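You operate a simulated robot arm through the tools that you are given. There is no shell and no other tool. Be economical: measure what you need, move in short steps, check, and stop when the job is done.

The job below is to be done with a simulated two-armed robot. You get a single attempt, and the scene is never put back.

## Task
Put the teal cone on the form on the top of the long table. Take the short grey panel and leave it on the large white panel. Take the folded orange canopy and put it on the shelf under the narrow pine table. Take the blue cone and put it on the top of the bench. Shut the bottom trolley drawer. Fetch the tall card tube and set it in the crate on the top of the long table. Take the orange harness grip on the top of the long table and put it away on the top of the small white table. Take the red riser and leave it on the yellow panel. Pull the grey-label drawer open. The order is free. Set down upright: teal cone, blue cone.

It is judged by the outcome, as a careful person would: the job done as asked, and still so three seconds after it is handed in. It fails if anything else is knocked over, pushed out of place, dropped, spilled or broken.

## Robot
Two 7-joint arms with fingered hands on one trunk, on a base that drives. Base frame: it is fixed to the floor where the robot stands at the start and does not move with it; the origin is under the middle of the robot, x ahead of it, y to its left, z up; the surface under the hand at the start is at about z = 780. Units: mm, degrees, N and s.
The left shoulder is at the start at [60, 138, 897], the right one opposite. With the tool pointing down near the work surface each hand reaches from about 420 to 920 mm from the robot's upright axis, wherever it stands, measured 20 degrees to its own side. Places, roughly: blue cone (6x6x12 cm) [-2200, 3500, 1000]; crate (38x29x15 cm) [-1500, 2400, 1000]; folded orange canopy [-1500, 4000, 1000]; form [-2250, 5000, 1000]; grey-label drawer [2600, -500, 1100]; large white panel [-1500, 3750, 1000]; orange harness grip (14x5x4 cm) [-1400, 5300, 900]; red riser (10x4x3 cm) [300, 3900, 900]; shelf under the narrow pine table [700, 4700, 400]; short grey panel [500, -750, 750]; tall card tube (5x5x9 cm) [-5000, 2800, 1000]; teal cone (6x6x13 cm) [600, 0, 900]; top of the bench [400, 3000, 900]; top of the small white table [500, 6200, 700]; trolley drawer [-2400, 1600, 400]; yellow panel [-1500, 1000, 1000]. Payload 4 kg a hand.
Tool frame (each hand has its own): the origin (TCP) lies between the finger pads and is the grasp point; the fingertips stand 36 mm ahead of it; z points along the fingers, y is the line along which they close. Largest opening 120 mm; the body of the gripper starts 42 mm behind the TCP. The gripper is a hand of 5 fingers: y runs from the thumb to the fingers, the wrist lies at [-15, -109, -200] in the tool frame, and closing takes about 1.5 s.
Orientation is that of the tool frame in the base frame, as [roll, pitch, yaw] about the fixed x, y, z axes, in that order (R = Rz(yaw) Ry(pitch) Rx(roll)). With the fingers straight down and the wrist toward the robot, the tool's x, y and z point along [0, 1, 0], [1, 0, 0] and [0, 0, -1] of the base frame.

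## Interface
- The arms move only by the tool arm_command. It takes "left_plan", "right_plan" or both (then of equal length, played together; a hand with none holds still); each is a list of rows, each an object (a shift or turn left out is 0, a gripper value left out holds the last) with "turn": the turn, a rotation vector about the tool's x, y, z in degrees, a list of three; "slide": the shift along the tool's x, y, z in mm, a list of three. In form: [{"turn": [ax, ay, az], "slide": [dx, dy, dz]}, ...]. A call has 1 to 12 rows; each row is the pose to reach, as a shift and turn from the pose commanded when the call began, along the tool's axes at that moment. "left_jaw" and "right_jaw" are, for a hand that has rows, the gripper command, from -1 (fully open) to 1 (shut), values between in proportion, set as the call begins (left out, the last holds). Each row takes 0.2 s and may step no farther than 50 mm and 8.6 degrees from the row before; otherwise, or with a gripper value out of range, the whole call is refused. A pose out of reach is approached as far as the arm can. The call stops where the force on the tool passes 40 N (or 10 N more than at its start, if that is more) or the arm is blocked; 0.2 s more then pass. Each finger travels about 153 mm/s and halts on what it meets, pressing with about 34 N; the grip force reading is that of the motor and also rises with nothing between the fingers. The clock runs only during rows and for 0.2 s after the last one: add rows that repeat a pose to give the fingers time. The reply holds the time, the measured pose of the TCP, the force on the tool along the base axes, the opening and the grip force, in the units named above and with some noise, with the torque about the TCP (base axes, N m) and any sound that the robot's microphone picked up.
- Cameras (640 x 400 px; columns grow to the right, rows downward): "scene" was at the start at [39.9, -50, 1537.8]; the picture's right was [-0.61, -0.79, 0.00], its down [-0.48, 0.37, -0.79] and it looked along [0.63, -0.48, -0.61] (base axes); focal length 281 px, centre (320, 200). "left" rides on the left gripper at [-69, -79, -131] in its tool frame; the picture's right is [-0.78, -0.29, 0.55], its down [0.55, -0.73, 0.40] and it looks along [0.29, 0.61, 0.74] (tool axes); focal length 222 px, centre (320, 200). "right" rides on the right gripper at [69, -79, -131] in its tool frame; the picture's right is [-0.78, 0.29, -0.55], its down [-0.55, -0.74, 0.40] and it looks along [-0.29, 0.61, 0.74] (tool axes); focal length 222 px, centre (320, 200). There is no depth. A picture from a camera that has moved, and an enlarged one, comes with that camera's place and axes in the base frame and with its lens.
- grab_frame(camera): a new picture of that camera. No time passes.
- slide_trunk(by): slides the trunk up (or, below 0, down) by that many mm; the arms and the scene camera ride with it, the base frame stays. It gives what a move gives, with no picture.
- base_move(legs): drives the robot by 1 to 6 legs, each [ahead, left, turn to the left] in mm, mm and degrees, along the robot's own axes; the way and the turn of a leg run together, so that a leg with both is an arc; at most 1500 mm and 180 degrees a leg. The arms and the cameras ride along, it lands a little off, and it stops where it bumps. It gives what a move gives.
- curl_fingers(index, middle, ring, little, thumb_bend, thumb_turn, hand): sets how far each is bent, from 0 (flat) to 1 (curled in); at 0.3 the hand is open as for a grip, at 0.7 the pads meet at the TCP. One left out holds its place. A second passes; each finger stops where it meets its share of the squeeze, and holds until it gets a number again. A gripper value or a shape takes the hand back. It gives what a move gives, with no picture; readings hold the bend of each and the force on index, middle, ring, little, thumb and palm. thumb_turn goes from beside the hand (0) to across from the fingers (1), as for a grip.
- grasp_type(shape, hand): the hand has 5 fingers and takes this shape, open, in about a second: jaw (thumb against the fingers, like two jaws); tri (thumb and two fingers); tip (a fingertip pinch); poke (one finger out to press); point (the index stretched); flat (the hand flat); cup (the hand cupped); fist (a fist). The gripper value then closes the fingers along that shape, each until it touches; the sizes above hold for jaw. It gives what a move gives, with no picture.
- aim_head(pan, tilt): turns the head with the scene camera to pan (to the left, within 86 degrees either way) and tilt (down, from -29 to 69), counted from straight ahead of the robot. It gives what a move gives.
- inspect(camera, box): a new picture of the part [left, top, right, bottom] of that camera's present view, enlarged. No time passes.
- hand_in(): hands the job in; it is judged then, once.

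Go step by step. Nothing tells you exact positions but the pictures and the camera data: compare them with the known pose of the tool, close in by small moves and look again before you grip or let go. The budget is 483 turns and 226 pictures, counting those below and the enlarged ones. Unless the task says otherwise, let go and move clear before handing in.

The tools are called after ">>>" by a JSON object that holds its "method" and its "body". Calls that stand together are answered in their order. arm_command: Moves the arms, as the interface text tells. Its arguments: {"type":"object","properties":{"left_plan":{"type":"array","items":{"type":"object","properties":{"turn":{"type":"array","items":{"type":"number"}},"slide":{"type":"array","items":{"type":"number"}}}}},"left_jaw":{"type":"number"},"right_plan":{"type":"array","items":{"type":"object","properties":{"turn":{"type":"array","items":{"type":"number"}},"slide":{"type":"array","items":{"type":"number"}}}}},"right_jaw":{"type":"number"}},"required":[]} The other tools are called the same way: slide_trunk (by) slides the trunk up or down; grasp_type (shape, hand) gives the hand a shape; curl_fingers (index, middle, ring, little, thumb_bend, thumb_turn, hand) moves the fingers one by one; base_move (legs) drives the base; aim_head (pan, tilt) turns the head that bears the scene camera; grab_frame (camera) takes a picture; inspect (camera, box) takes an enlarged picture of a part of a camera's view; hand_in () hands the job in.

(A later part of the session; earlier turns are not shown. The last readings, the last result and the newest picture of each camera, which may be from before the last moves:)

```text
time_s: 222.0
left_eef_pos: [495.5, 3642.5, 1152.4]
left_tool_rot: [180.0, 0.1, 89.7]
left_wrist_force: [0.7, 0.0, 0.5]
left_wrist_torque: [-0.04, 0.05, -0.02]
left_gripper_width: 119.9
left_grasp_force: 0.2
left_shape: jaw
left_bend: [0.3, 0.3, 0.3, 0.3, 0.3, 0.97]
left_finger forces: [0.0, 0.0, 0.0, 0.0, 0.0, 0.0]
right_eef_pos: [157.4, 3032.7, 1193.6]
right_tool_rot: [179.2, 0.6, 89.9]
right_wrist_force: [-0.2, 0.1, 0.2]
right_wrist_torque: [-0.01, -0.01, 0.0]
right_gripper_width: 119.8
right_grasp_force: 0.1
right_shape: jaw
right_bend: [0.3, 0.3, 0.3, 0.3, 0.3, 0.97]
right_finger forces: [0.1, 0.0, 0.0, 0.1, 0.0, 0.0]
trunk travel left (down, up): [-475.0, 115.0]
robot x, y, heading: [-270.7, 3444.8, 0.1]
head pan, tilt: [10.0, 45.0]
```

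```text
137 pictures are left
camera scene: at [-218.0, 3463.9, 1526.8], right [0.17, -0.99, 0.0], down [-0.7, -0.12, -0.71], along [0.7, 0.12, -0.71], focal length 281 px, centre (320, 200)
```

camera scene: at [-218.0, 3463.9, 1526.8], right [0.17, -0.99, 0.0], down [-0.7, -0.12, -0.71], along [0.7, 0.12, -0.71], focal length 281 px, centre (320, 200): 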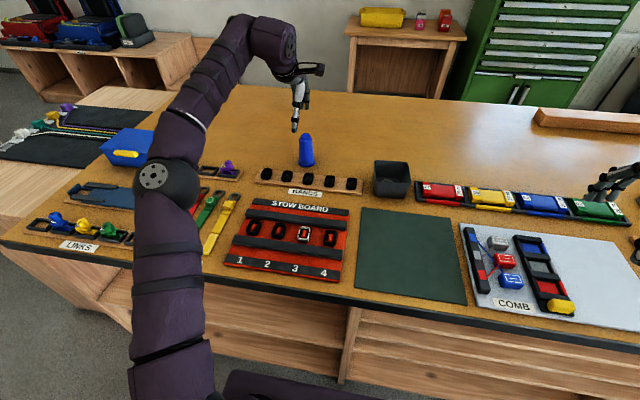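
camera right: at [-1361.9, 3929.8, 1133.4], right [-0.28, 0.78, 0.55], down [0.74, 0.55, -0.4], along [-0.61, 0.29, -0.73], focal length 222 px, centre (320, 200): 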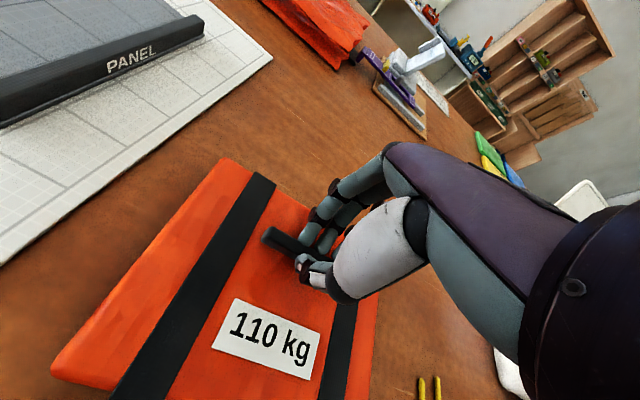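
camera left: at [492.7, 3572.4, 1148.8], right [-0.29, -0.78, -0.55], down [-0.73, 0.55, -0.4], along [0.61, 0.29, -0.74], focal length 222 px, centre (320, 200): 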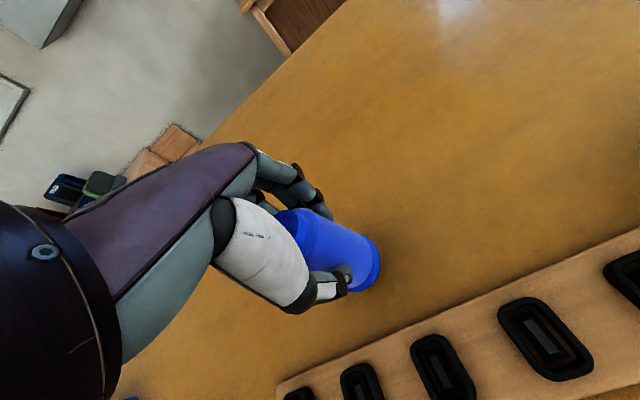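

The blue cone stands on the bench. Next the red riser in the RISERS row, at about (270,3945). I turn the left hand to close across it and shift the base left.

>>> {"method": "arm_command", "body": {"left_plan": [{"turn": [0, 0, -8.2], "slide": [5, -20, 0]}, {"turn": [0, 0, -16.4], "slide": [10, -40, 0]}, {"turn": [0, 0, -24.6], "slide": [15, -60, 0]}, {"turn": [0, 0, -32.8], "slide": [20, -80, 0]}, {"turn": [0, 0, -41], "slide": [25, -100, 0]}, {"turn": [0, 0, -49.2], "slide": [30, -120, 0]}, {"turn": [0, 0, -57.4], "slide": [35, -140, 0]}, {"turn": [0, 0, -65.6], "slide": [40, -160, 0]}, {"turn": [0, 0, -73.8], "slide": [45, -180, 0]}, {"turn": [0, 0, -82], "slide": [50, -200, 0]}, {"turn": [0, 0, -90], "slide": [58, -225, 0]}, {"turn": [0, 0, -90], "slide": [58, -225, 0]}]}}

>>> {"method": "base_move", "body": {"legs": [[0, 245, 0]]}}

>>> {"method": "aim_head", "body": {"pan": 20, "tilt": 50}}

>>> {"method": "grab_frame", "body": {"camera": "left"}}

>>> {"method": "grab_frame", "body": {"camera": "scene"}}

```text
time_s: 224.6
left_eef_pos: [272.1, 3701.5, 1155.3]
left_tool_rot: [-180.0, 0.1, 179.8]
left_wrist_force: [-0.5, 0.3, 0.4]
left_wrist_torque: [0.02, 0.01, 0.01]
left_gripper_width: 119.8
left_grasp_force: 0.0
left_shape: jaw
left_bend: [0.3, 0.3, 0.3, 0.3, 0.3, 0.97]
left_finger forces: [0.0, 0.0, 0.0, 0.0, 0.0, 0.0]
right_eef_pos: [158.4, 3032.5, 1193.5]
right_tool_rot: [179.3, 0.6, 90.0]
right_wrist_force: [0.2, -0.6, 0.1]
right_wrist_torque: [-0.02, -0.03, 0.01]
right_gripper_width: 119.5
right_grasp_force: 0.0
right_shape: jaw
right_bend: [0.3, 0.3, 0.3, 0.3, 0.3, 0.97]
right_finger forces: [0.0, 0.1, 0.1, 0.0, 0.0, 0.0]
trunk travel left (down, up): [-475.0, 115.0]
robot x, y, heading: [-267.1, 3450.4, -0.2]
head pan, tilt: [10.0, 45.0]
```

```text
time_s: 226.3
left_eef_pos: [273.0, 3942.1, 1155.7]
left_tool_rot: [180.0, 0.1, 179.6]
left_wrist_force: [-0.5, 0.2, -0.7]
left_wrist_torque: [0.01, -0.02, 0.01]
left_gripper_width: 119.7
left_grasp_force: 0.0
left_shape: jaw
left_bend: [0.3, 0.3, 0.3, 0.3, 0.3, 0.97]
left_finger forces: [0.0, 0.0, 0.0, 0.0, 0.0, 0.0]
right_eef_pos: [157.5, 3272.5, 1193.1]
right_tool_rot: [179.3, 0.6, 89.7]
right_wrist_force: [0.0, -0.1, -0.1]
right_wrist_torque: [-0.02, 0.0, 0.01]
right_gripper_width: 119.7
right_grasp_force: 0.0
right_shape: jaw
right_bend: [0.3, 0.3, 0.3, 0.3, 0.3, 0.97]
right_finger forces: [0.0, 0.1, 0.0, 0.0, 0.1, 0.0]
trunk travel left (down, up): [-475.0, 115.0]
robot x, y, heading: [-269.8, 3689.5, -0.3]
head pan, tilt: [10.0, 45.0]
```

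```text
time_s: 227.1
left_eef_pos: [272.9, 3941.1, 1155.4]
left_tool_rot: [-180.0, 0.0, 179.6]
left_wrist_force: [-1.1, 0.7, -0.1]
left_wrist_torque: [0.03, 0.0, 0.01]
left_gripper_width: 119.8
left_grasp_force: 0.1
left_shape: jaw
left_bend: [0.3, 0.3, 0.3, 0.3, 0.3, 0.97]
left_finger forces: [0.1, 0.0, 0.0, 0.1, 0.0, 0.0]
right_eef_pos: [158.3, 3271.9, 1194.4]
right_tool_rot: [179.3, 0.5, 89.7]
right_wrist_force: [-0.4, -0.4, -0.1]
right_wrist_torque: [0.0, -0.03, 0.01]
right_gripper_width: 119.4
right_grasp_force: 0.0
right_shape: jaw
right_bend: [0.3, 0.3, 0.3, 0.3, 0.3, 0.97]
right_finger forces: [0.1, 0.0, 0.0, 0.0, 0.1, 0.0]
trunk travel left (down, up): [-475.0, 115.0]
robot x, y, heading: [-270.9, 3683.8, -0.4]
head pan, tilt: [20.0, 50.0]
```

```text
136 pictures are left
camera left: at [342.0, 3860.9, 1285.3], right [0.78, -0.3, -0.55], down [-0.55, -0.73, -0.4], along [-0.28, 0.62, -0.74], focal length 222 px, centre (320, 200)
```

left: 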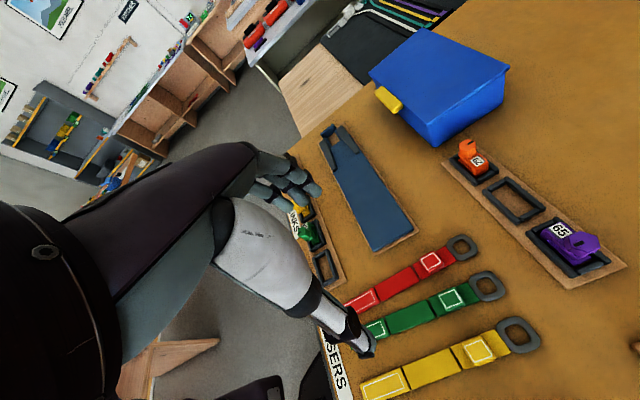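

```text
135 pictures are left
camera scene: at [-224.7, 3715.7, 1519.9], right [0.34, -0.94, 0.0], down [-0.72, -0.26, -0.64], along [0.61, 0.22, -0.77], focal length 281 px, centre (320, 200)
```

scene: 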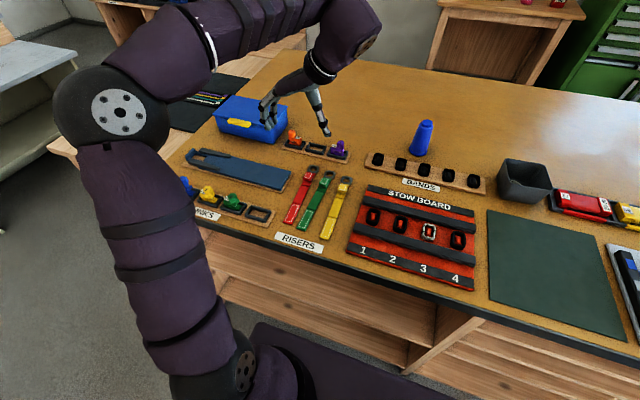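

>>> {"method": "inspect", "body": {"camera": "left", "box": [320, 210, 560, 400]}}

>>> {"method": "inspect", "body": {"camera": "scene", "box": [250, 130, 380, 260]}}

```text
2.11 times, centred on (440, 305) of left
camera zoom: at [342.0, 3860.9, 1285.3], right [0.78, -0.3, -0.55], down [-0.55, -0.73, -0.4], along [-0.28, 0.62, -0.74], focal length 468 px, centre (67, -21)
```

zoom: 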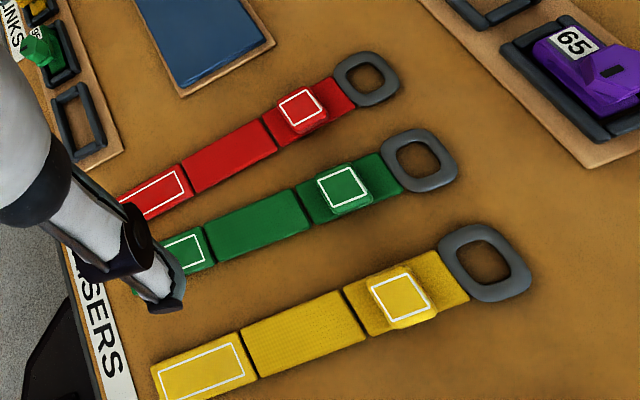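

```text
3.08 times, centred on (315, 195) of scene
camera zoom: at [-224.7, 3715.7, 1519.9], right [0.34, -0.94, 0.0], down [-0.72, -0.26, -0.64], along [0.61, 0.22, -0.77], focal length 865 px, centre (335, 215)
```

zoom: 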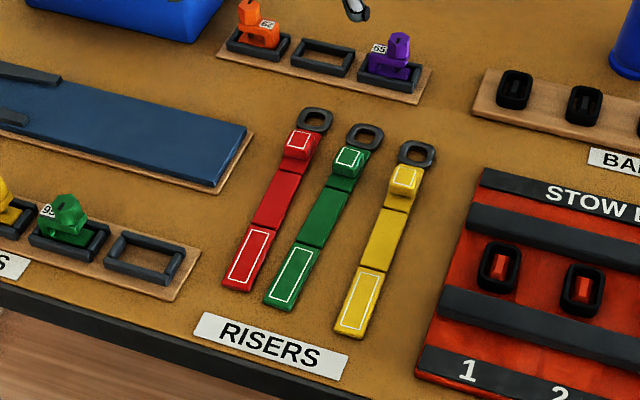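

The riser has a raised square block near its ring, at about (325,3948): a good grip. I half-open the left hand and come down over it.

>>> {"method": "arm_command", "body": {"left_jaw": 0, "left_plan": [{"slide": [-26, 4, 25]}, {"slide": [-52, 8, 60]}, {"slide": [-52, 8, 100]}, {"slide": [-52, 8, 140]}, {"slide": [-52, 8, 155]}, {"slide": [-52, 8, 155]}]}}

>>> {"method": "grab_frame", "body": {"camera": "left"}}

>>> {"method": "inspect", "body": {"camera": "scene", "box": [250, 100, 380, 230]}}

```text
time_s: 228.5
left_eef_pos: [326.5, 3946.5, 1000.4]
left_tool_rot: [-180.0, 0.0, 179.6]
left_wrist_force: [0.1, 0.7, 0.2]
left_wrist_torque: [-0.01, 0.03, -0.03]
left_gripper_width: 60.2
left_grasp_force: 0.0
left_shape: jaw
left_bend: [0.42, 0.46, 0.44, 0.69, 0.56, 1.0]
left_finger forces: [0.0, 0.1, 0.0, 0.0, 0.0, 0.0]
right_eef_pos: [159.5, 3271.7, 1193.0]
right_tool_rot: [179.3, 0.6, 89.8]
right_wrist_force: [-0.6, 0.2, 0.7]
right_wrist_torque: [-0.03, -0.01, -0.01]
right_gripper_width: 119.7
right_grasp_force: 0.1
right_shape: jaw
right_bend: [0.3, 0.3, 0.3, 0.3, 0.3, 0.97]
right_finger forces: [0.1, 0.1, 0.0, 0.1, 0.1, 0.0]
trunk travel left (down, up): [-475.0, 115.0]
robot x, y, heading: [-268.1, 3685.0, -0.4]
head pan, tilt: [20.0, 50.0]
```

```text
132 pictures are left
camera left: at [395.5, 3866.9, 1131.0], right [0.78, -0.3, -0.55], down [-0.55, -0.73, -0.4], along [-0.28, 0.61, -0.74], focal length 222 px, centre (320, 200)
```

left: 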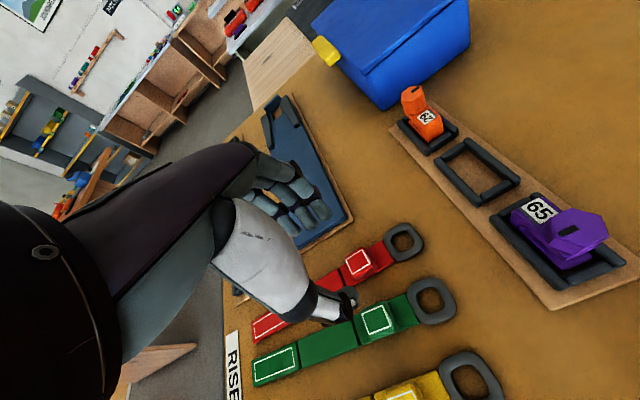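

```text
3.08 times, centred on (315, 165) of scene
camera zoom: at [-224.7, 3715.7, 1519.9], right [0.34, -0.94, 0.0], down [-0.72, -0.26, -0.64], along [0.61, 0.22, -0.77], focal length 865 px, centre (335, 308)
```

zoom: 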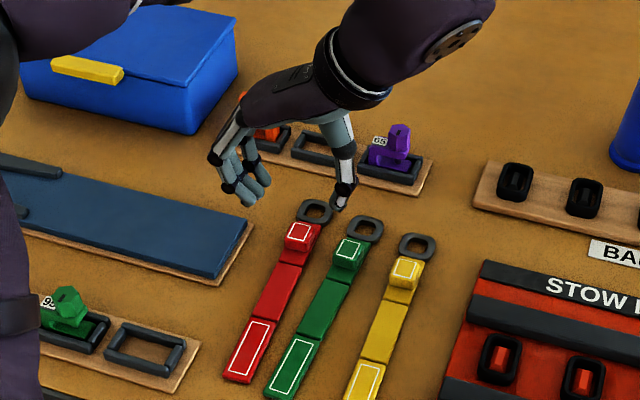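

Thumb needs to fit the gap to the green riser, so I narrow the opening and descend.

>>> {"method": "arm_command", "body": {"left_jaw": 0.25, "left_plan": [{"slide": [0, 0, 10]}, {"slide": [0, 0, 20]}, {"slide": [0, 0, 30]}, {"slide": [0, 0, 40]}]}}

>>> {"method": "inspect", "body": {"camera": "left", "box": [200, 190, 480, 390]}}

>>> {"method": "inspect", "body": {"camera": "scene", "box": [250, 130, 350, 230]}}

```text
time_s: 229.5
left_eef_pos: [323.8, 3946.5, 960.8]
left_tool_rot: [-179.9, -0.1, 179.7]
left_wrist_force: [-0.1, 0.7, 0.5]
left_wrist_torque: [-0.02, -0.01, 0.01]
left_gripper_width: 45.4
left_grasp_force: 0.1
left_shape: jaw
left_bend: [0.48, 0.51, 0.5, 0.7, 0.66, 1.0]
left_finger forces: [0.0, 0.1, 0.1, 0.0, 0.1, 0.0]
right_eef_pos: [158.6, 3272.1, 1193.9]
right_tool_rot: [179.3, 0.6, 89.6]
right_wrist_force: [-0.1, 1.1, -0.5]
right_wrist_torque: [0.0, -0.02, -0.03]
right_gripper_width: 119.8
right_grasp_force: 0.0
right_shape: jaw
right_bend: [0.3, 0.3, 0.3, 0.3, 0.3, 0.97]
right_finger forces: [0.0, 0.0, 0.1, 0.1, 0.0, 0.0]
trunk travel left (down, up): [-475.0, 115.0]
robot x, y, heading: [-266.1, 3690.0, -0.3]
head pan, tilt: [20.0, 50.0]
```

```text
2.00 times, centred on (340, 290) of left
camera zoom: at [393.6, 3866.5, 1090.0], right [0.78, -0.3, -0.55], down [-0.55, -0.73, -0.4], along [-0.28, 0.62, -0.74], focal length 444 px, centre (280, 20)
```

zoom: 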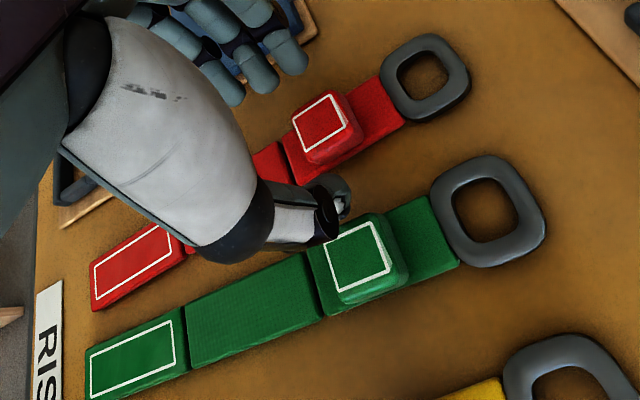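

```text
4.00 times, centred on (300, 180) of scene
camera zoom: at [-224.6, 3715.7, 1519.9], right [0.34, -0.94, 0.0], down [-0.72, -0.26, -0.64], along [0.61, 0.22, -0.77], focal length 1124 px, centre (400, 280)
```

zoom: 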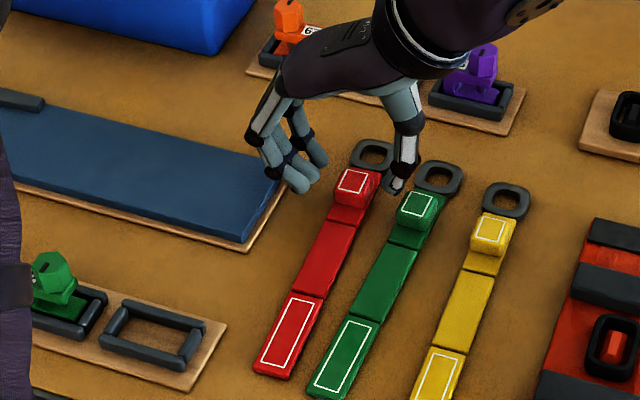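

Thumb is in the gap, fingers on the far side. Lower 12 mm and close.

>>> {"method": "arm_command", "body": {"left_plan": [{"slide": [0, 0, 6]}, {"slide": [0, 0, 12]}]}}

>>> {"method": "arm_command", "body": {"left_jaw": 1, "left_plan": [{"slide": [0, 0, 0]}, {"slide": [0, 0, 0]}, {"slide": [0, 0, 0]}, {"slide": [0, 0, 0]}, {"slide": [0, 0, 0]}, {"slide": [0, 0, 0]}]}}

>>> {"method": "inspect", "body": {"camera": "scene", "box": [250, 130, 350, 230]}}

```text
time_s: 230.1
left_eef_pos: [324.8, 3946.7, 948.1]
left_tool_rot: [180.0, 0.0, 179.6]
left_wrist_force: [0.1, -0.4, -0.6]
left_wrist_torque: [0.03, 0.03, 0.0]
left_gripper_width: 45.4
left_grasp_force: 0.0
left_shape: jaw
left_bend: [0.48, 0.51, 0.5, 0.7, 0.66, 1.0]
left_finger forces: [0.1, 0.1, 0.0, 0.1, 0.0, 0.0]
right_eef_pos: [158.0, 3272.1, 1193.8]
right_tool_rot: [179.3, 0.6, 89.7]
right_wrist_force: [0.1, 0.1, -0.3]
right_wrist_torque: [-0.02, -0.01, 0.01]
right_gripper_width: 119.8
right_grasp_force: 0.1
right_shape: jaw
right_bend: [0.3, 0.3, 0.3, 0.3, 0.3, 0.97]
right_finger forces: [0.0, 0.0, 0.0, 0.0, 0.1, 0.0]
trunk travel left (down, up): [-475.0, 115.0]
robot x, y, heading: [-269.3, 3687.0, -0.4]
head pan, tilt: [20.0, 50.0]
```

```text
time_s: 231.5
left_eef_pos: [324.4, 3947.9, 948.1]
left_tool_rot: [179.8, 0.1, 179.6]
left_wrist_force: [-0.7, 0.0, -0.3]
left_wrist_torque: [-0.02, 0.0, -0.01]
left_gripper_width: 19.7
left_grasp_force: 34.3
left_shape: jaw
left_bend: [0.58, 0.61, 0.66, 0.7, 0.71, 1.0]
left_finger forces: [18.6, 10.8, 0.0, 0.1, 29.4, 0.1]
right_eef_pos: [158.7, 3271.6, 1193.7]
right_tool_rot: [179.3, 0.6, 89.6]
right_wrist_force: [-0.3, -0.1, 0.4]
right_wrist_torque: [-0.03, -0.01, -0.02]
right_gripper_width: 119.8
right_grasp_force: 0.1
right_shape: jaw
right_bend: [0.3, 0.3, 0.3, 0.3, 0.3, 0.97]
right_finger forces: [0.1, 0.0, 0.1, 0.1, 0.0, 0.1]
trunk travel left (down, up): [-475.0, 115.0]
robot x, y, heading: [-264.6, 3685.0, -0.3]
head pan, tilt: [20.0, 50.0]
```

```text
4.00 times, centred on (300, 180) of scene
camera zoom: at [-224.6, 3715.7, 1519.9], right [0.34, -0.94, 0.0], down [-0.72, -0.26, -0.64], along [0.61, 0.22, -0.77], focal length 1124 px, centre (400, 280)
```

zoom: 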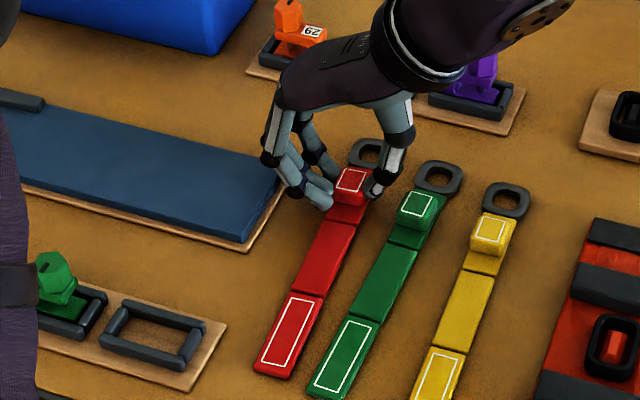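

Gripped at 20 mm on the block. Lift and check.

>>> {"method": "arm_command", "body": {"left_plan": [{"slide": [0, 0, -15]}, {"slide": [0, 0, -40]}, {"slide": [0, 0, -80]}, {"slide": [0, 0, -120]}, {"slide": [0, 0, -160]}]}}

>>> {"method": "inspect", "body": {"camera": "scene", "box": [220, 60, 420, 230]}}

```text
time_s: 232.7
left_eef_pos: [321.7, 3946.2, 1108.0]
left_tool_rot: [-179.9, 0.0, 179.6]
left_wrist_force: [0.0, 0.0, -1.2]
left_wrist_torque: [-0.03, -0.03, 0.0]
left_gripper_width: 19.9
left_grasp_force: 33.4
left_shape: jaw
left_bend: [0.58, 0.61, 0.66, 0.7, 0.71, 1.0]
left_finger forces: [18.7, 10.6, 0.0, 0.1, 29.3, 0.1]
right_eef_pos: [158.6, 3272.0, 1194.1]
right_tool_rot: [179.3, 0.5, 89.6]
right_wrist_force: [0.2, -0.2, 0.6]
right_wrist_torque: [0.0, -0.01, -0.03]
right_gripper_width: 119.9
right_grasp_force: 0.1
right_shape: jaw
right_bend: [0.3, 0.3, 0.3, 0.3, 0.3, 0.97]
right_finger forces: [0.1, 0.0, 0.0, 0.0, 0.0, 0.1]
trunk travel left (down, up): [-475.0, 115.0]
robot x, y, heading: [-270.1, 3687.2, -0.3]
head pan, tilt: [20.0, 50.0]
```

```text
2.35 times, centred on (320, 145) of scene
camera zoom: at [-225.1, 3715.5, 1519.8], right [0.34, -0.94, 0.0], down [-0.72, -0.26, -0.64], along [0.61, 0.22, -0.77], focal length 661 px, centre (320, 329)
```

zoom: 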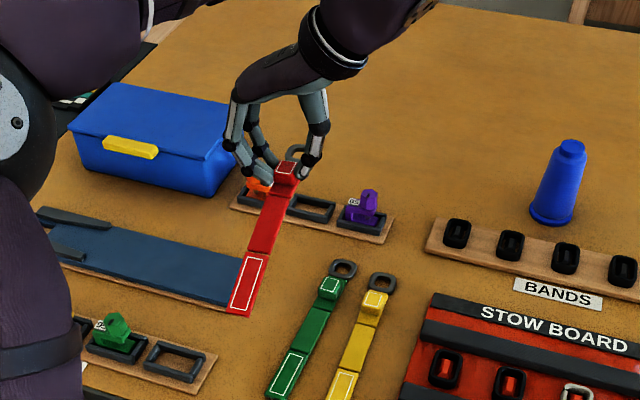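

The red riser is in the left hand. Next its target, the yellow panel at the long table's south end; I back out, turn west and slide south.

>>> {"method": "arm_command", "body": {"left_plan": [{"slide": [30, 0, -40]}, {"slide": [70, -10, -60]}, {"slide": [110, -20, -80]}, {"slide": [150, -30, -80]}]}}

>>> {"method": "base_move", "body": {"legs": [[-420, 0, 0], [0, 0, 179]]}}

>>> {"method": "base_move", "body": {"legs": [[0, 1200, 0], [0, 1150, 0]]}}

>>> {"method": "aim_head", "body": {"pan": 0, "tilt": 35}}

>>> {"method": "grab_frame", "body": {"camera": "scene"}}

```text
time_s: 233.7
left_eef_pos: [175.0, 3919.0, 1183.8]
left_tool_rot: [180.0, -0.1, 179.7]
left_wrist_force: [-1.3, -0.4, -0.8]
left_wrist_torque: [0.01, -0.04, -0.01]
left_gripper_width: 19.8
left_grasp_force: 34.1
left_shape: jaw
left_bend: [0.58, 0.61, 0.66, 0.7, 0.71, 1.0]
left_finger forces: [18.7, 10.5, 0.0, 0.1, 29.2, 0.0]
right_eef_pos: [157.3, 3271.7, 1194.4]
right_tool_rot: [179.2, 0.6, 89.6]
right_wrist_force: [0.3, -0.3, -0.3]
right_wrist_torque: [-0.01, -0.03, 0.02]
right_gripper_width: 119.7
right_grasp_force: 0.0
right_shape: jaw
right_bend: [0.3, 0.3, 0.3, 0.3, 0.3, 0.97]
right_finger forces: [0.1, 0.0, 0.0, 0.1, 0.0, 0.0]
trunk travel left (down, up): [-475.0, 115.0]
robot x, y, heading: [-269.4, 3689.5, -0.4]
head pan, tilt: [20.0, 50.0]
```

```text
time_s: 243.5
left_eef_pos: [-1147.5, 3485.4, 1183.6]
left_tool_rot: [180.0, 0.0, -4.0]
left_wrist_force: [-0.4, -0.6, -0.5]
left_wrist_torque: [0.01, 0.03, -0.01]
left_gripper_width: 19.6
left_grasp_force: 33.4
left_shape: jaw
left_bend: [0.58, 0.61, 0.66, 0.7, 0.71, 1.0]
left_finger forces: [18.5, 10.5, 0.0, 0.0, 29.2, 0.1]
right_eef_pos: [-1090.2, 4129.8, 1193.5]
right_tool_rot: [179.3, 0.6, -93.8]
right_wrist_force: [0.0, 0.5, -0.1]
right_wrist_torque: [0.03, 0.03, 0.0]
right_gripper_width: 119.6
right_grasp_force: 0.0
right_shape: jaw
right_bend: [0.3, 0.3, 0.3, 0.3, 0.3, 0.97]
right_finger forces: [0.0, 0.0, 0.0, 0.0, 0.1, 0.1]
trunk travel left (down, up): [-475.0, 115.0]
robot x, y, heading: [-688.4, 3692.9, 176.2]
head pan, tilt: [20.0, 50.0]
```

```text
time_s: 254.9
left_eef_pos: [-1334.7, 1188.4, 1184.0]
left_tool_rot: [180.0, 0.0, -6.3]
left_wrist_force: [-0.1, -0.5, -1.4]
left_wrist_torque: [0.0, -0.01, 0.01]
left_gripper_width: 19.5
left_grasp_force: 33.7
left_shape: jaw
left_bend: [0.58, 0.61, 0.66, 0.7, 0.71, 1.0]
left_finger forces: [18.5, 10.5, 0.1, 0.0, 29.2, 0.1]
right_eef_pos: [-1250.8, 1831.3, 1192.9]
right_tool_rot: [179.3, 0.6, -96.2]
right_wrist_force: [0.3, 0.4, 0.8]
right_wrist_torque: [0.02, 0.0, 0.03]
right_gripper_width: 119.8
right_grasp_force: 0.1
right_shape: jaw
right_bend: [0.3, 0.3, 0.3, 0.3, 0.3, 0.97]
right_finger forces: [0.1, 0.1, 0.1, 0.0, 0.0, 0.0]
trunk travel left (down, up): [-475.0, 115.0]
robot x, y, heading: [-869.7, 1373.2, 173.7]
head pan, tilt: [20.0, 50.0]
```

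```text
time_s: 255.7
left_eef_pos: [-1335.4, 1189.5, 1184.1]
left_tool_rot: [180.0, 0.0, -6.4]
left_wrist_force: [-0.1, -0.7, -0.9]
left_wrist_torque: [0.01, 0.03, 0.0]
left_gripper_width: 19.7
left_grasp_force: 33.9
left_shape: jaw
left_bend: [0.58, 0.61, 0.66, 0.7, 0.71, 1.0]
left_finger forces: [18.6, 10.4, 0.0, 0.0, 29.1, 0.0]
right_eef_pos: [-1250.4, 1830.7, 1193.4]
right_tool_rot: [179.4, 0.5, -96.3]
right_wrist_force: [-0.1, 0.6, -0.9]
right_wrist_torque: [-0.02, 0.03, -0.02]
right_gripper_width: 119.7
right_grasp_force: 0.1
right_shape: jaw
right_bend: [0.3, 0.3, 0.3, 0.3, 0.3, 0.97]
right_finger forces: [0.0, 0.0, 0.1, 0.0, 0.0, 0.0]
trunk travel left (down, up): [-475.0, 115.0]
robot x, y, heading: [-867.8, 1375.0, 174.0]
head pan, tilt: [0.0, 35.0]
```

```text
126 pictures are left
camera scene: at [-925.6, 1384.0, 1541.5], right [0.11, 0.99, 0.0], down [0.57, -0.06, -0.82], along [-0.81, 0.09, -0.57], focal length 281 px, centre (320, 200)
```

scene: 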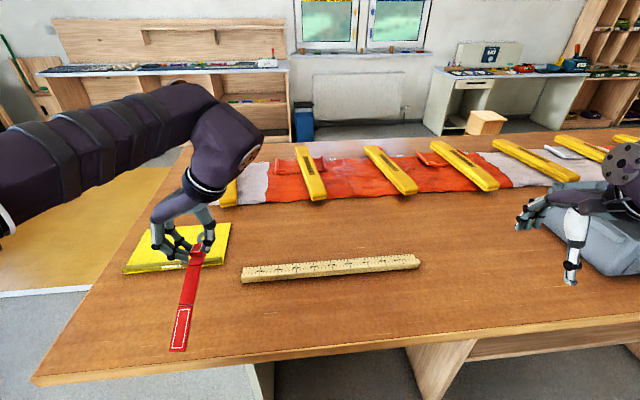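

The yellow panel spans x -1711…-1513, y 892…1165. I rotate the riser so it lies along the panel's long side and bring it above.

>>> {"method": "arm_command", "body": {"left_plan": [{"turn": [0, 0, 7.6], "slide": [-24, 13, 0]}, {"turn": [0, 0, 15.2], "slide": [-48, 25, 0]}, {"turn": [0, 0, 22.8], "slide": [-72, 38, 0]}, {"turn": [0, 0, 30.4], "slide": [-96, 51, 0]}, {"turn": [0, 0, 38], "slide": [-120, 63, 0]}, {"turn": [0, 0, 45.6], "slide": [-144, 76, 0]}, {"turn": [0, 0, 53.2], "slide": [-168, 89, 15]}, {"turn": [0, 0, 60.8], "slide": [-192, 101, 35]}, {"turn": [0, 0, 68.4], "slide": [-216, 114, 55]}, {"turn": [0, 0, 76], "slide": [-240, 127, 80]}, {"turn": [0, 0, 83.6], "slide": [-263, 139, 105]}, {"turn": [0, 0, 83.6], "slide": [-263, 139, 140]}]}}

>>> {"method": "inspect", "body": {"camera": "scene", "box": [80, 170, 320, 320]}}

>>> {"method": "grab_frame", "body": {"camera": "left"}}

```text
time_s: 258.3
left_eef_pos: [-1613.4, 1082.5, 1043.1]
left_tool_rot: [179.9, 0.0, -90.0]
left_wrist_force: [0.0, 0.4, -0.7]
left_wrist_torque: [-0.01, 0.0, 0.02]
left_gripper_width: 19.6
left_grasp_force: 33.9
left_shape: jaw
left_bend: [0.58, 0.61, 0.66, 0.7, 0.71, 1.0]
left_finger forces: [18.5, 10.6, 0.0, 0.0, 29.3, 0.1]
right_eef_pos: [-1251.4, 1832.2, 1193.5]
right_tool_rot: [179.2, 0.5, -96.2]
right_wrist_force: [-0.3, 0.2, -0.2]
right_wrist_torque: [0.0, -0.01, 0.02]
right_gripper_width: 119.8
right_grasp_force: 0.1
right_shape: jaw
right_bend: [0.3, 0.3, 0.3, 0.3, 0.3, 0.97]
right_finger forces: [0.1, 0.1, 0.1, 0.0, 0.0, 0.1]
trunk travel left (down, up): [-475.0, 115.0]
robot x, y, heading: [-871.8, 1379.2, 174.0]
head pan, tilt: [0.0, 35.0]
```

```text
2.67 times, centred on (200, 245) of scene
camera zoom: at [-925.4, 1384.8, 1541.7], right [0.11, 0.99, 0.0], down [0.57, -0.06, -0.82], along [-0.81, 0.09, -0.57], focal length 749 px, centre (640, 80)
```

zoom: 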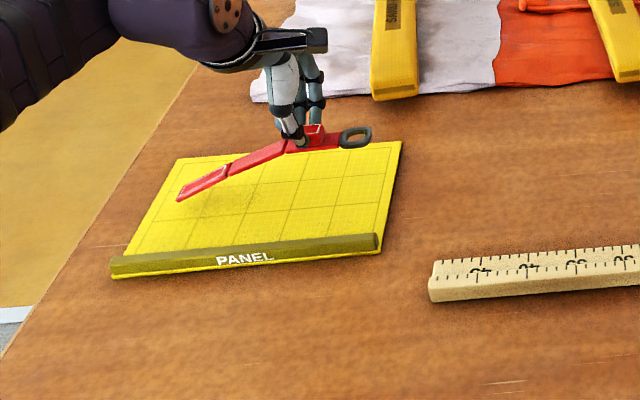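

```text
124 pictures are left
camera left: at [-1534.2, 1151.9, 1173.5], right [0.29, 0.78, -0.55], down [0.74, -0.55, -0.4], along [-0.61, -0.29, -0.74], focal length 222 px, centre (320, 200)
```

left: 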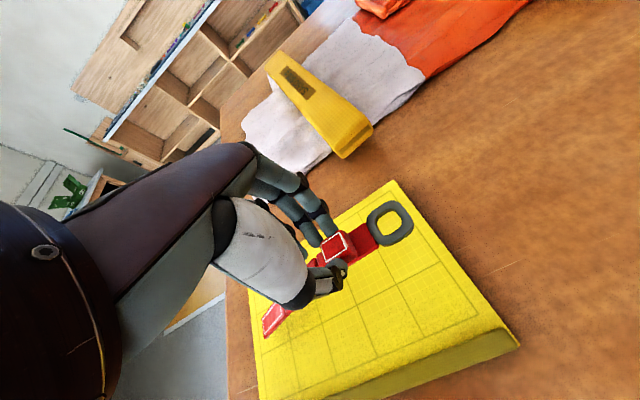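

Well placed over the yellow panel. Lower gently to contact.

>>> {"method": "arm_command", "body": {"left_plan": [{"slide": [0, 0, 30]}, {"slide": [0, 0, 55]}, {"slide": [0, 0, 62]}, {"slide": [0, 0, 66]}, {"slide": [0, 0, 70]}]}}

```text
time_s: 259.5
left_eef_pos: [-1613.2, 1080.4, 973.8]
left_tool_rot: [-179.9, 0.0, -89.9]
left_wrist_force: [-0.1, -0.4, -0.7]
left_wrist_torque: [-0.01, 0.01, -0.01]
left_gripper_width: 19.7
left_grasp_force: 34.0
left_shape: jaw
left_bend: [0.58, 0.61, 0.66, 0.7, 0.71, 1.0]
left_finger forces: [18.3, 10.9, 0.1, 0.0, 29.2, 0.0]
right_eef_pos: [-1250.1, 1831.3, 1193.6]
right_tool_rot: [179.4, 0.7, -96.2]
right_wrist_force: [0.9, -0.7, 0.1]
right_wrist_torque: [0.0, -0.03, -0.03]
right_gripper_width: 119.5
right_grasp_force: 0.0
right_shape: jaw
right_bend: [0.3, 0.3, 0.3, 0.3, 0.3, 0.97]
right_finger forces: [0.0, 0.0, 0.1, 0.0, 0.0, 0.1]
trunk travel left (down, up): [-475.0, 115.0]
robot x, y, heading: [-868.4, 1376.6, 173.7]
head pan, tilt: [0.0, 35.0]
```

>>> {"method": "arm_command", "body": {"left_plan": [{"slide": [0, 0, 2]}, {"slide": [0, 0, 4]}, {"slide": [0, 0, 6]}, {"slide": [0, 0, 8]}]}}

>>> {"method": "inspect", "body": {"camera": "scene", "box": [120, 190, 280, 290]}}

```text
time_s: 260.5
left_eef_pos: [-1611.2, 1080.2, 969.8]
left_tool_rot: [179.4, 0.0, -89.8]
left_wrist_force: [-2.0, -2.7, 29.9]
left_wrist_torque: [-0.13, 0.26, 0.01]
left_gripper_width: 22.0
left_grasp_force: 34.0
left_shape: jaw
left_bend: [0.58, 0.6, 0.66, 0.7, 0.71, 1.0]
left_finger forces: [22.5, 14.2, 0.1, 0.1, 34.0, 0.0]
right_eef_pos: [-1249.2, 1832.1, 1194.7]
right_tool_rot: [179.2, 0.4, -96.2]
right_wrist_force: [0.2, 0.0, 0.5]
right_wrist_torque: [0.03, 0.01, -0.01]
right_gripper_width: 119.6
right_grasp_force: 0.1
right_shape: jaw
right_bend: [0.3, 0.3, 0.3, 0.3, 0.3, 0.97]
right_finger forces: [0.1, 0.1, 0.0, 0.0, 0.0, 0.0]
trunk travel left (down, up): [-475.0, 115.0]
robot x, y, heading: [-871.8, 1375.8, 173.7]
head pan, tilt: [0.0, 35.0]
```

```text
4.00 times, centred on (200, 240) of scene
camera zoom: at [-922.9, 1384.8, 1542.1], right [0.11, 0.99, 0.0], down [0.57, -0.06, -0.82], along [-0.82, 0.09, -0.57], focal length 1124 px, centre (800, 40)
```

zoom: 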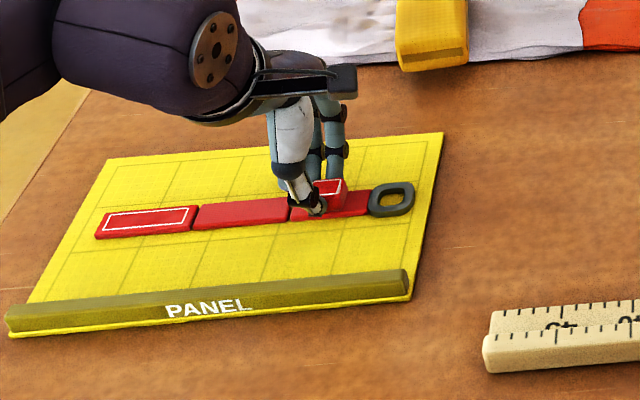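

The riser lies on the panel. I relax the press, open and rise.

>>> {"method": "arm_command", "body": {"left_plan": [{"slide": [0, 0, -3]}, {"slide": [0, 0, -6]}]}}

>>> {"method": "arm_command", "body": {"left_jaw": 0, "left_plan": [{"slide": [0, 0, 0]}, {"slide": [0, 0, 0]}, {"slide": [0, 0, 0]}, {"slide": [0, 0, -25]}, {"slide": [0, 0, -70]}, {"slide": [0, 0, -115]}, {"slide": [0, 0, -160]}, {"slide": [0, 0, -210]}]}}

>>> {"method": "grab_frame", "body": {"camera": "scene"}}

```text
time_s: 261.1
left_eef_pos: [-1612.1, 1080.7, 971.6]
left_tool_rot: [-179.9, 0.0, -89.9]
left_wrist_force: [-5.3, -1.1, 15.9]
left_wrist_torque: [-0.01, 0.36, 0.0]
left_gripper_width: 22.1
left_grasp_force: 34.1
left_shape: jaw
left_bend: [0.57, 0.6, 0.66, 0.7, 0.71, 1.0]
left_finger forces: [22.3, 13.5, 0.0, 0.0, 30.7, 0.1]
right_eef_pos: [-1249.8, 1831.2, 1193.7]
right_tool_rot: [179.4, 0.7, -96.2]
right_wrist_force: [-0.6, 0.8, -0.6]
right_wrist_torque: [0.01, -0.01, 0.02]
right_gripper_width: 119.8
right_grasp_force: 0.1
right_shape: jaw
right_bend: [0.3, 0.3, 0.3, 0.3, 0.3, 0.97]
right_finger forces: [0.0, 0.0, 0.0, 0.1, 0.0, 0.0]
trunk travel left (down, up): [-475.0, 115.0]
robot x, y, heading: [-870.0, 1376.9, 173.5]
head pan, tilt: [0.0, 35.0]
```

```text
time_s: 262.9
left_eef_pos: [-1614.5, 1078.5, 1179.0]
left_tool_rot: [-179.7, 0.0, -89.8]
left_wrist_force: [0.1, 0.2, 3.1]
left_wrist_torque: [-0.02, 0.01, 0.02]
left_gripper_width: 60.0
left_grasp_force: 0.1
left_shape: jaw
left_bend: [0.42, 0.46, 0.44, 0.69, 0.56, 1.0]
left_finger forces: [0.0, 0.1, 0.0, 0.1, 0.0, 0.0]
right_eef_pos: [-1256.1, 1828.8, 1193.0]
right_tool_rot: [179.6, 0.7, -96.1]
right_wrist_force: [-1.6, -1.0, -0.1]
right_wrist_torque: [0.07, -0.12, -0.01]
right_gripper_width: 119.6
right_grasp_force: 0.0
right_shape: jaw
right_bend: [0.3, 0.3, 0.3, 0.3, 0.3, 0.97]
right_finger forces: [0.0, 0.0, 0.0, 0.1, 0.0, 0.0]
trunk travel left (down, up): [-475.0, 115.0]
robot x, y, heading: [-867.7, 1372.1, 173.9]
head pan, tilt: [0.0, 35.0]
```

```text
122 pictures are left
camera scene: at [-930.1, 1382.3, 1541.6], right [0.11, 0.99, 0.0], down [0.57, -0.06, -0.82], along [-0.81, 0.09, -0.58], focal length 281 px, centre (320, 200)
```

scene: 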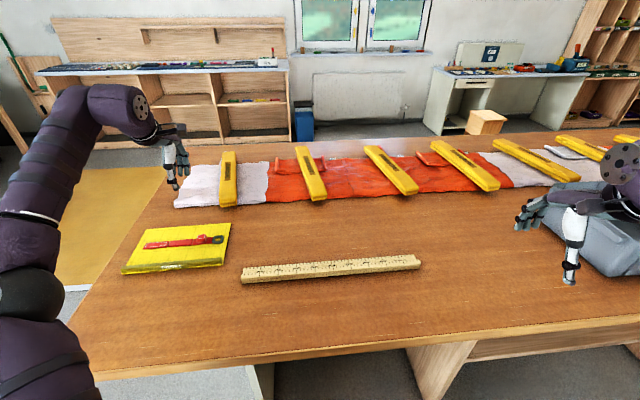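

The red riser rests on the yellow panel. Now I retract the left hand and go round the south end to the west aisle for the trolley drawer, tube and dropped canopy.

>>> {"method": "arm_command", "body": {"left_jaw": -1, "left_plan": [{"slide": [0, -45, -5]}, {"slide": [0, -90, -10]}, {"slide": [-10, -135, -15]}, {"slide": [-30, -180, -15]}, {"slide": [-50, -220, -15]}, {"slide": [-70, -260, -15]}]}}

>>> {"method": "base_move", "body": {"legs": [[-100, 1050, 6], [1200, 0, 0], [900, 0, 0]]}}

>>> {"method": "aim_head", "body": {"pan": -60, "tilt": 30}}

>>> {"method": "grab_frame", "body": {"camera": "scene"}}

>>> {"method": "aim_head", "body": {"pan": -10, "tilt": 25}}

>>> {"method": "grab_frame", "body": {"camera": "scene"}}

```text
time_s: 264.3
left_eef_pos: [-1348.6, 1152.6, 1196.6]
left_tool_rot: [-180.0, -0.1, -89.8]
left_wrist_force: [-1.0, -0.1, 0.2]
left_wrist_torque: [0.03, -0.02, 0.01]
left_gripper_width: 119.6
left_grasp_force: 0.1
left_shape: jaw
left_bend: [0.3, 0.3, 0.3, 0.3, 0.3, 0.97]
left_finger forces: [0.0, 0.1, 0.0, 0.1, 0.1, 0.1]
right_eef_pos: [-1250.7, 1831.2, 1194.5]
right_tool_rot: [179.3, 0.6, -96.2]
right_wrist_force: [-0.5, 1.1, 0.9]
right_wrist_torque: [0.02, 0.02, 0.01]
right_gripper_width: 119.7
right_grasp_force: 0.0
right_shape: jaw
right_bend: [0.3, 0.3, 0.3, 0.3, 0.3, 0.97]
right_finger forces: [0.0, 0.0, 0.0, 0.0, 0.0, 0.0]
trunk travel left (down, up): [-475.0, 115.0]
robot x, y, heading: [-869.5, 1374.1, 173.8]
head pan, tilt: [0.0, 35.0]
```

```text
time_s: 279.6
left_eef_pos: [-3358.8, 67.1, 1195.7]
left_tool_rot: [-179.9, -0.2, -84.0]
left_wrist_force: [0.5, -0.2, -0.1]
left_wrist_torque: [0.0, 0.02, 0.02]
left_gripper_width: 119.8
left_grasp_force: 0.1
left_shape: jaw
left_bend: [0.3, 0.3, 0.3, 0.3, 0.3, 0.97]
left_finger forces: [0.1, 0.0, 0.0, 0.0, 0.0, 0.1]
right_eef_pos: [-3329.4, 753.9, 1194.4]
right_tool_rot: [179.3, 0.6, -90.2]
right_wrist_force: [-0.4, -0.2, 1.3]
right_wrist_torque: [0.01, -0.02, 0.02]
right_gripper_width: 120.0
right_grasp_force: 0.1
right_shape: jaw
right_bend: [0.3, 0.3, 0.3, 0.3, 0.3, 0.97]
right_finger forces: [0.1, 0.0, 0.0, 0.0, 0.0, 0.0]
trunk travel left (down, up): [-475.0, 115.0]
robot x, y, heading: [-2905.9, 337.0, 179.6]
head pan, tilt: [0.0, 35.0]
```

```text
time_s: 280.9
left_eef_pos: [-3358.7, 67.4, 1195.9]
left_tool_rot: [180.0, 0.0, -84.0]
left_wrist_force: [-0.1, 0.9, 0.3]
left_wrist_torque: [0.0, -0.01, 0.01]
left_gripper_width: 119.6
left_grasp_force: 0.1
left_shape: jaw
left_bend: [0.3, 0.3, 0.3, 0.3, 0.3, 0.97]
left_finger forces: [0.0, 0.0, 0.1, 0.0, 0.0, 0.0]
right_eef_pos: [-3329.5, 752.7, 1193.3]
right_tool_rot: [179.2, 0.6, -90.3]
right_wrist_force: [0.6, -0.6, -0.2]
right_wrist_torque: [-0.01, 0.0, 0.0]
right_gripper_width: 119.5
right_grasp_force: 0.0
right_shape: jaw
right_bend: [0.3, 0.3, 0.3, 0.3, 0.3, 0.97]
right_finger forces: [0.1, 0.0, 0.1, 0.0, 0.0, 0.0]
trunk travel left (down, up): [-475.0, 115.0]
robot x, y, heading: [-2905.0, 337.9, 179.4]
head pan, tilt: [-60.0, 30.0]
```

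```text
121 pictures are left
camera scene: at [-2916.6, 419.7, 1549.4], right [0.87, 0.49, 0.0], down [0.25, -0.43, -0.87], along [-0.43, 0.75, -0.5], focal length 281 px, centre (320, 200)
```

scene: 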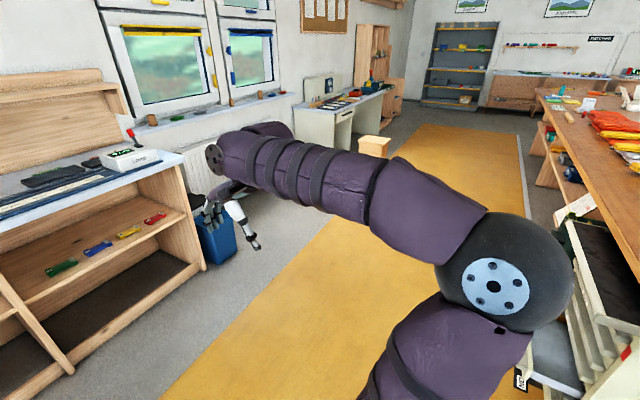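

```text
time_s: 282.1
left_eef_pos: [-3360.2, 67.9, 1195.0]
left_tool_rot: [-180.0, 0.0, -83.9]
left_wrist_force: [0.4, -0.5, -0.7]
left_wrist_torque: [0.0, 0.0, -0.01]
left_gripper_width: 120.0
left_grasp_force: 0.0
left_shape: jaw
left_bend: [0.3, 0.3, 0.3, 0.3, 0.3, 0.97]
left_finger forces: [0.0, 0.1, 0.1, 0.0, 0.1, 0.0]
right_eef_pos: [-3329.3, 752.9, 1194.3]
right_tool_rot: [179.3, 0.6, -90.3]
right_wrist_force: [-0.4, 0.5, -0.5]
right_wrist_torque: [-0.02, -0.01, 0.02]
right_gripper_width: 119.8
right_grasp_force: 0.0
right_shape: jaw
right_bend: [0.3, 0.3, 0.3, 0.3, 0.3, 0.97]
right_finger forces: [0.1, 0.0, 0.1, 0.0, 0.0, 0.1]
trunk travel left (down, up): [-475.0, 115.0]
robot x, y, heading: [-2899.3, 339.1, 179.5]
head pan, tilt: [-10.0, 25.0]
```

```text
120 pictures are left
camera scene: at [-2962.4, 357.7, 1557.4], right [0.18, 0.98, 0.0], down [0.42, -0.08, -0.91], along [-0.89, 0.16, -0.42], focal length 281 px, centre (320, 200)
```

scene: 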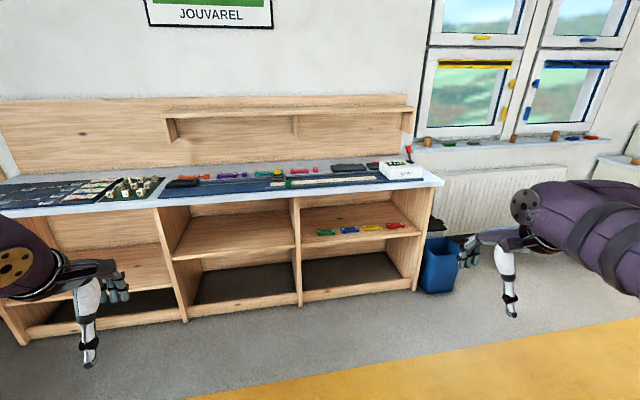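

The tubes are on the window sill to the west, and the trolley with an open drawer sits by the table's southwest side. I turn north for a better look.

>>> {"method": "base_move", "body": {"legs": [[150, 0, 0], [0, 0, -90]]}}

>>> {"method": "aim_head", "body": {"pan": -20, "tilt": 32}}

>>> {"method": "grab_frame", "body": {"camera": "scene"}}

```text
time_s: 287.2
left_eef_pos: [-3344.6, 782.4, 1195.7]
left_tool_rot: [-179.9, -0.1, -171.5]
left_wrist_force: [0.2, -0.4, -0.3]
left_wrist_torque: [-0.02, 0.0, 0.02]
left_gripper_width: 120.1
left_grasp_force: 0.1
left_shape: jaw
left_bend: [0.3, 0.3, 0.3, 0.3, 0.3, 0.97]
left_finger forces: [0.0, 0.0, 0.0, 0.1, 0.1, 0.1]
right_eef_pos: [-2659.5, 784.0, 1193.0]
right_tool_rot: [179.3, 0.6, -177.7]
right_wrist_force: [-1.5, -1.0, -0.3]
right_wrist_torque: [0.01, 0.02, 0.08]
right_gripper_width: 119.8
right_grasp_force: 0.1
right_shape: jaw
right_bend: [0.3, 0.3, 0.3, 0.3, 0.3, 0.97]
right_finger forces: [0.1, 0.0, 0.0, 0.0, 0.1, 0.0]
trunk travel left (down, up): [-475.0, 115.0]
robot x, y, heading: [-3051.1, 338.0, 92.3]
head pan, tilt: [-10.0, 25.0]
```

```text
time_s: 287.9
left_eef_pos: [-3344.1, 782.2, 1195.7]
left_tool_rot: [-179.9, 0.0, -171.5]
left_wrist_force: [-0.1, 1.0, 0.9]
left_wrist_torque: [0.06, -0.01, 0.01]
left_gripper_width: 120.0
left_grasp_force: 0.1
left_shape: jaw
left_bend: [0.3, 0.3, 0.3, 0.3, 0.3, 0.97]
left_finger forces: [0.0, 0.0, 0.0, 0.0, 0.0, 0.2]
right_eef_pos: [-2659.1, 784.5, 1194.6]
right_tool_rot: [179.2, 0.6, -177.7]
right_wrist_force: [0.6, -0.5, -0.7]
right_wrist_torque: [0.01, -0.02, -0.02]
right_gripper_width: 120.0
right_grasp_force: 0.0
right_shape: jaw
right_bend: [0.3, 0.3, 0.3, 0.3, 0.3, 0.97]
right_finger forces: [0.0, 0.1, 0.1, 0.1, 0.0, 0.0]
trunk travel left (down, up): [-475.0, 115.0]
robot x, y, heading: [-3056.0, 336.3, 92.2]
head pan, tilt: [-20.0, 32.0]
```

```text
119 pictures are left
camera scene: at [-3024.1, 397.6, 1546.3], right [0.95, -0.3, 0.0], down [-0.16, -0.5, -0.85], along [0.26, 0.81, -0.53], focal length 281 px, centre (320, 200)
```

scene: 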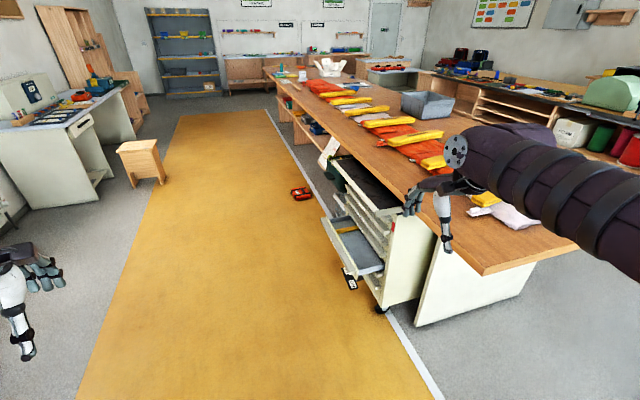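

I see the dropped canopy lying on the mat near (-2420,2900) and the trolley's low drawer open toward the aisle. I drive up beside the trolley, face it and look.

>>> {"method": "base_move", "body": {"legs": [[1150, 60, 0], [0, 0, -92]]}}

>>> {"method": "aim_head", "body": {"pan": 0, "tilt": 50}}

>>> {"method": "grab_frame", "body": {"camera": "scene"}}

```text
time_s: 297.6
left_eef_pos: [-2721.3, 1752.2, 1195.3]
left_tool_rot: [180.0, 0.0, 97.7]
left_wrist_force: [-0.1, 0.2, 0.7]
left_wrist_torque: [0.02, 0.01, 0.03]
left_gripper_width: 119.9
left_grasp_force: 0.0
left_shape: jaw
left_bend: [0.3, 0.3, 0.3, 0.3, 0.3, 0.97]
left_finger forces: [0.1, 0.0, 0.0, 0.0, 0.1, 0.1]
right_eef_pos: [-2727.4, 1066.6, 1194.0]
right_tool_rot: [179.4, 0.6, 91.6]
right_wrist_force: [0.6, 0.0, 0.3]
right_wrist_torque: [-0.04, -0.01, -0.02]
right_gripper_width: 119.7
right_grasp_force: 0.1
right_shape: jaw
right_bend: [0.3, 0.3, 0.3, 0.3, 0.3, 0.97]
right_finger forces: [0.0, 0.0, 0.0, 0.0, 0.0, 0.0]
trunk travel left (down, up): [-475.0, 115.0]
robot x, y, heading: [-3169.8, 1467.5, 1.6]
head pan, tilt: [-20.0, 32.0]
```

```text
time_s: 298.5
left_eef_pos: [-2721.8, 1752.9, 1196.1]
left_tool_rot: [179.9, 0.0, 97.8]
left_wrist_force: [0.7, -0.2, 0.5]
left_wrist_torque: [0.01, 0.0, -0.02]
left_gripper_width: 119.7
left_grasp_force: 0.0
left_shape: jaw
left_bend: [0.3, 0.3, 0.3, 0.3, 0.3, 0.97]
left_finger forces: [0.1, 0.1, 0.1, 0.0, 0.0, 0.0]
right_eef_pos: [-2727.1, 1066.9, 1193.6]
right_tool_rot: [179.3, 0.6, 91.6]
right_wrist_force: [0.4, -0.1, -0.4]
right_wrist_torque: [0.0, -0.01, -0.02]
right_gripper_width: 119.9
right_grasp_force: 0.1
right_shape: jaw
right_bend: [0.3, 0.3, 0.3, 0.3, 0.3, 0.97]
right_finger forces: [0.1, 0.0, 0.1, 0.1, 0.0, 0.0]
trunk travel left (down, up): [-475.0, 115.0]
robot x, y, heading: [-3166.5, 1464.3, 1.5]
head pan, tilt: [0.0, 50.0]
```

```text
118 pictures are left
camera scene: at [-3119.9, 1471.2, 1519.9], right [0.02, -1.0, 0.0], down [-0.77, -0.02, -0.64], along [0.64, 0.02, -0.77], focal length 281 px, centre (320, 200)
```

scene: 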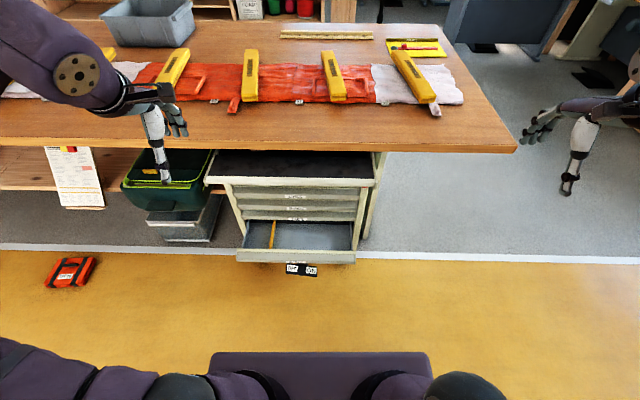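

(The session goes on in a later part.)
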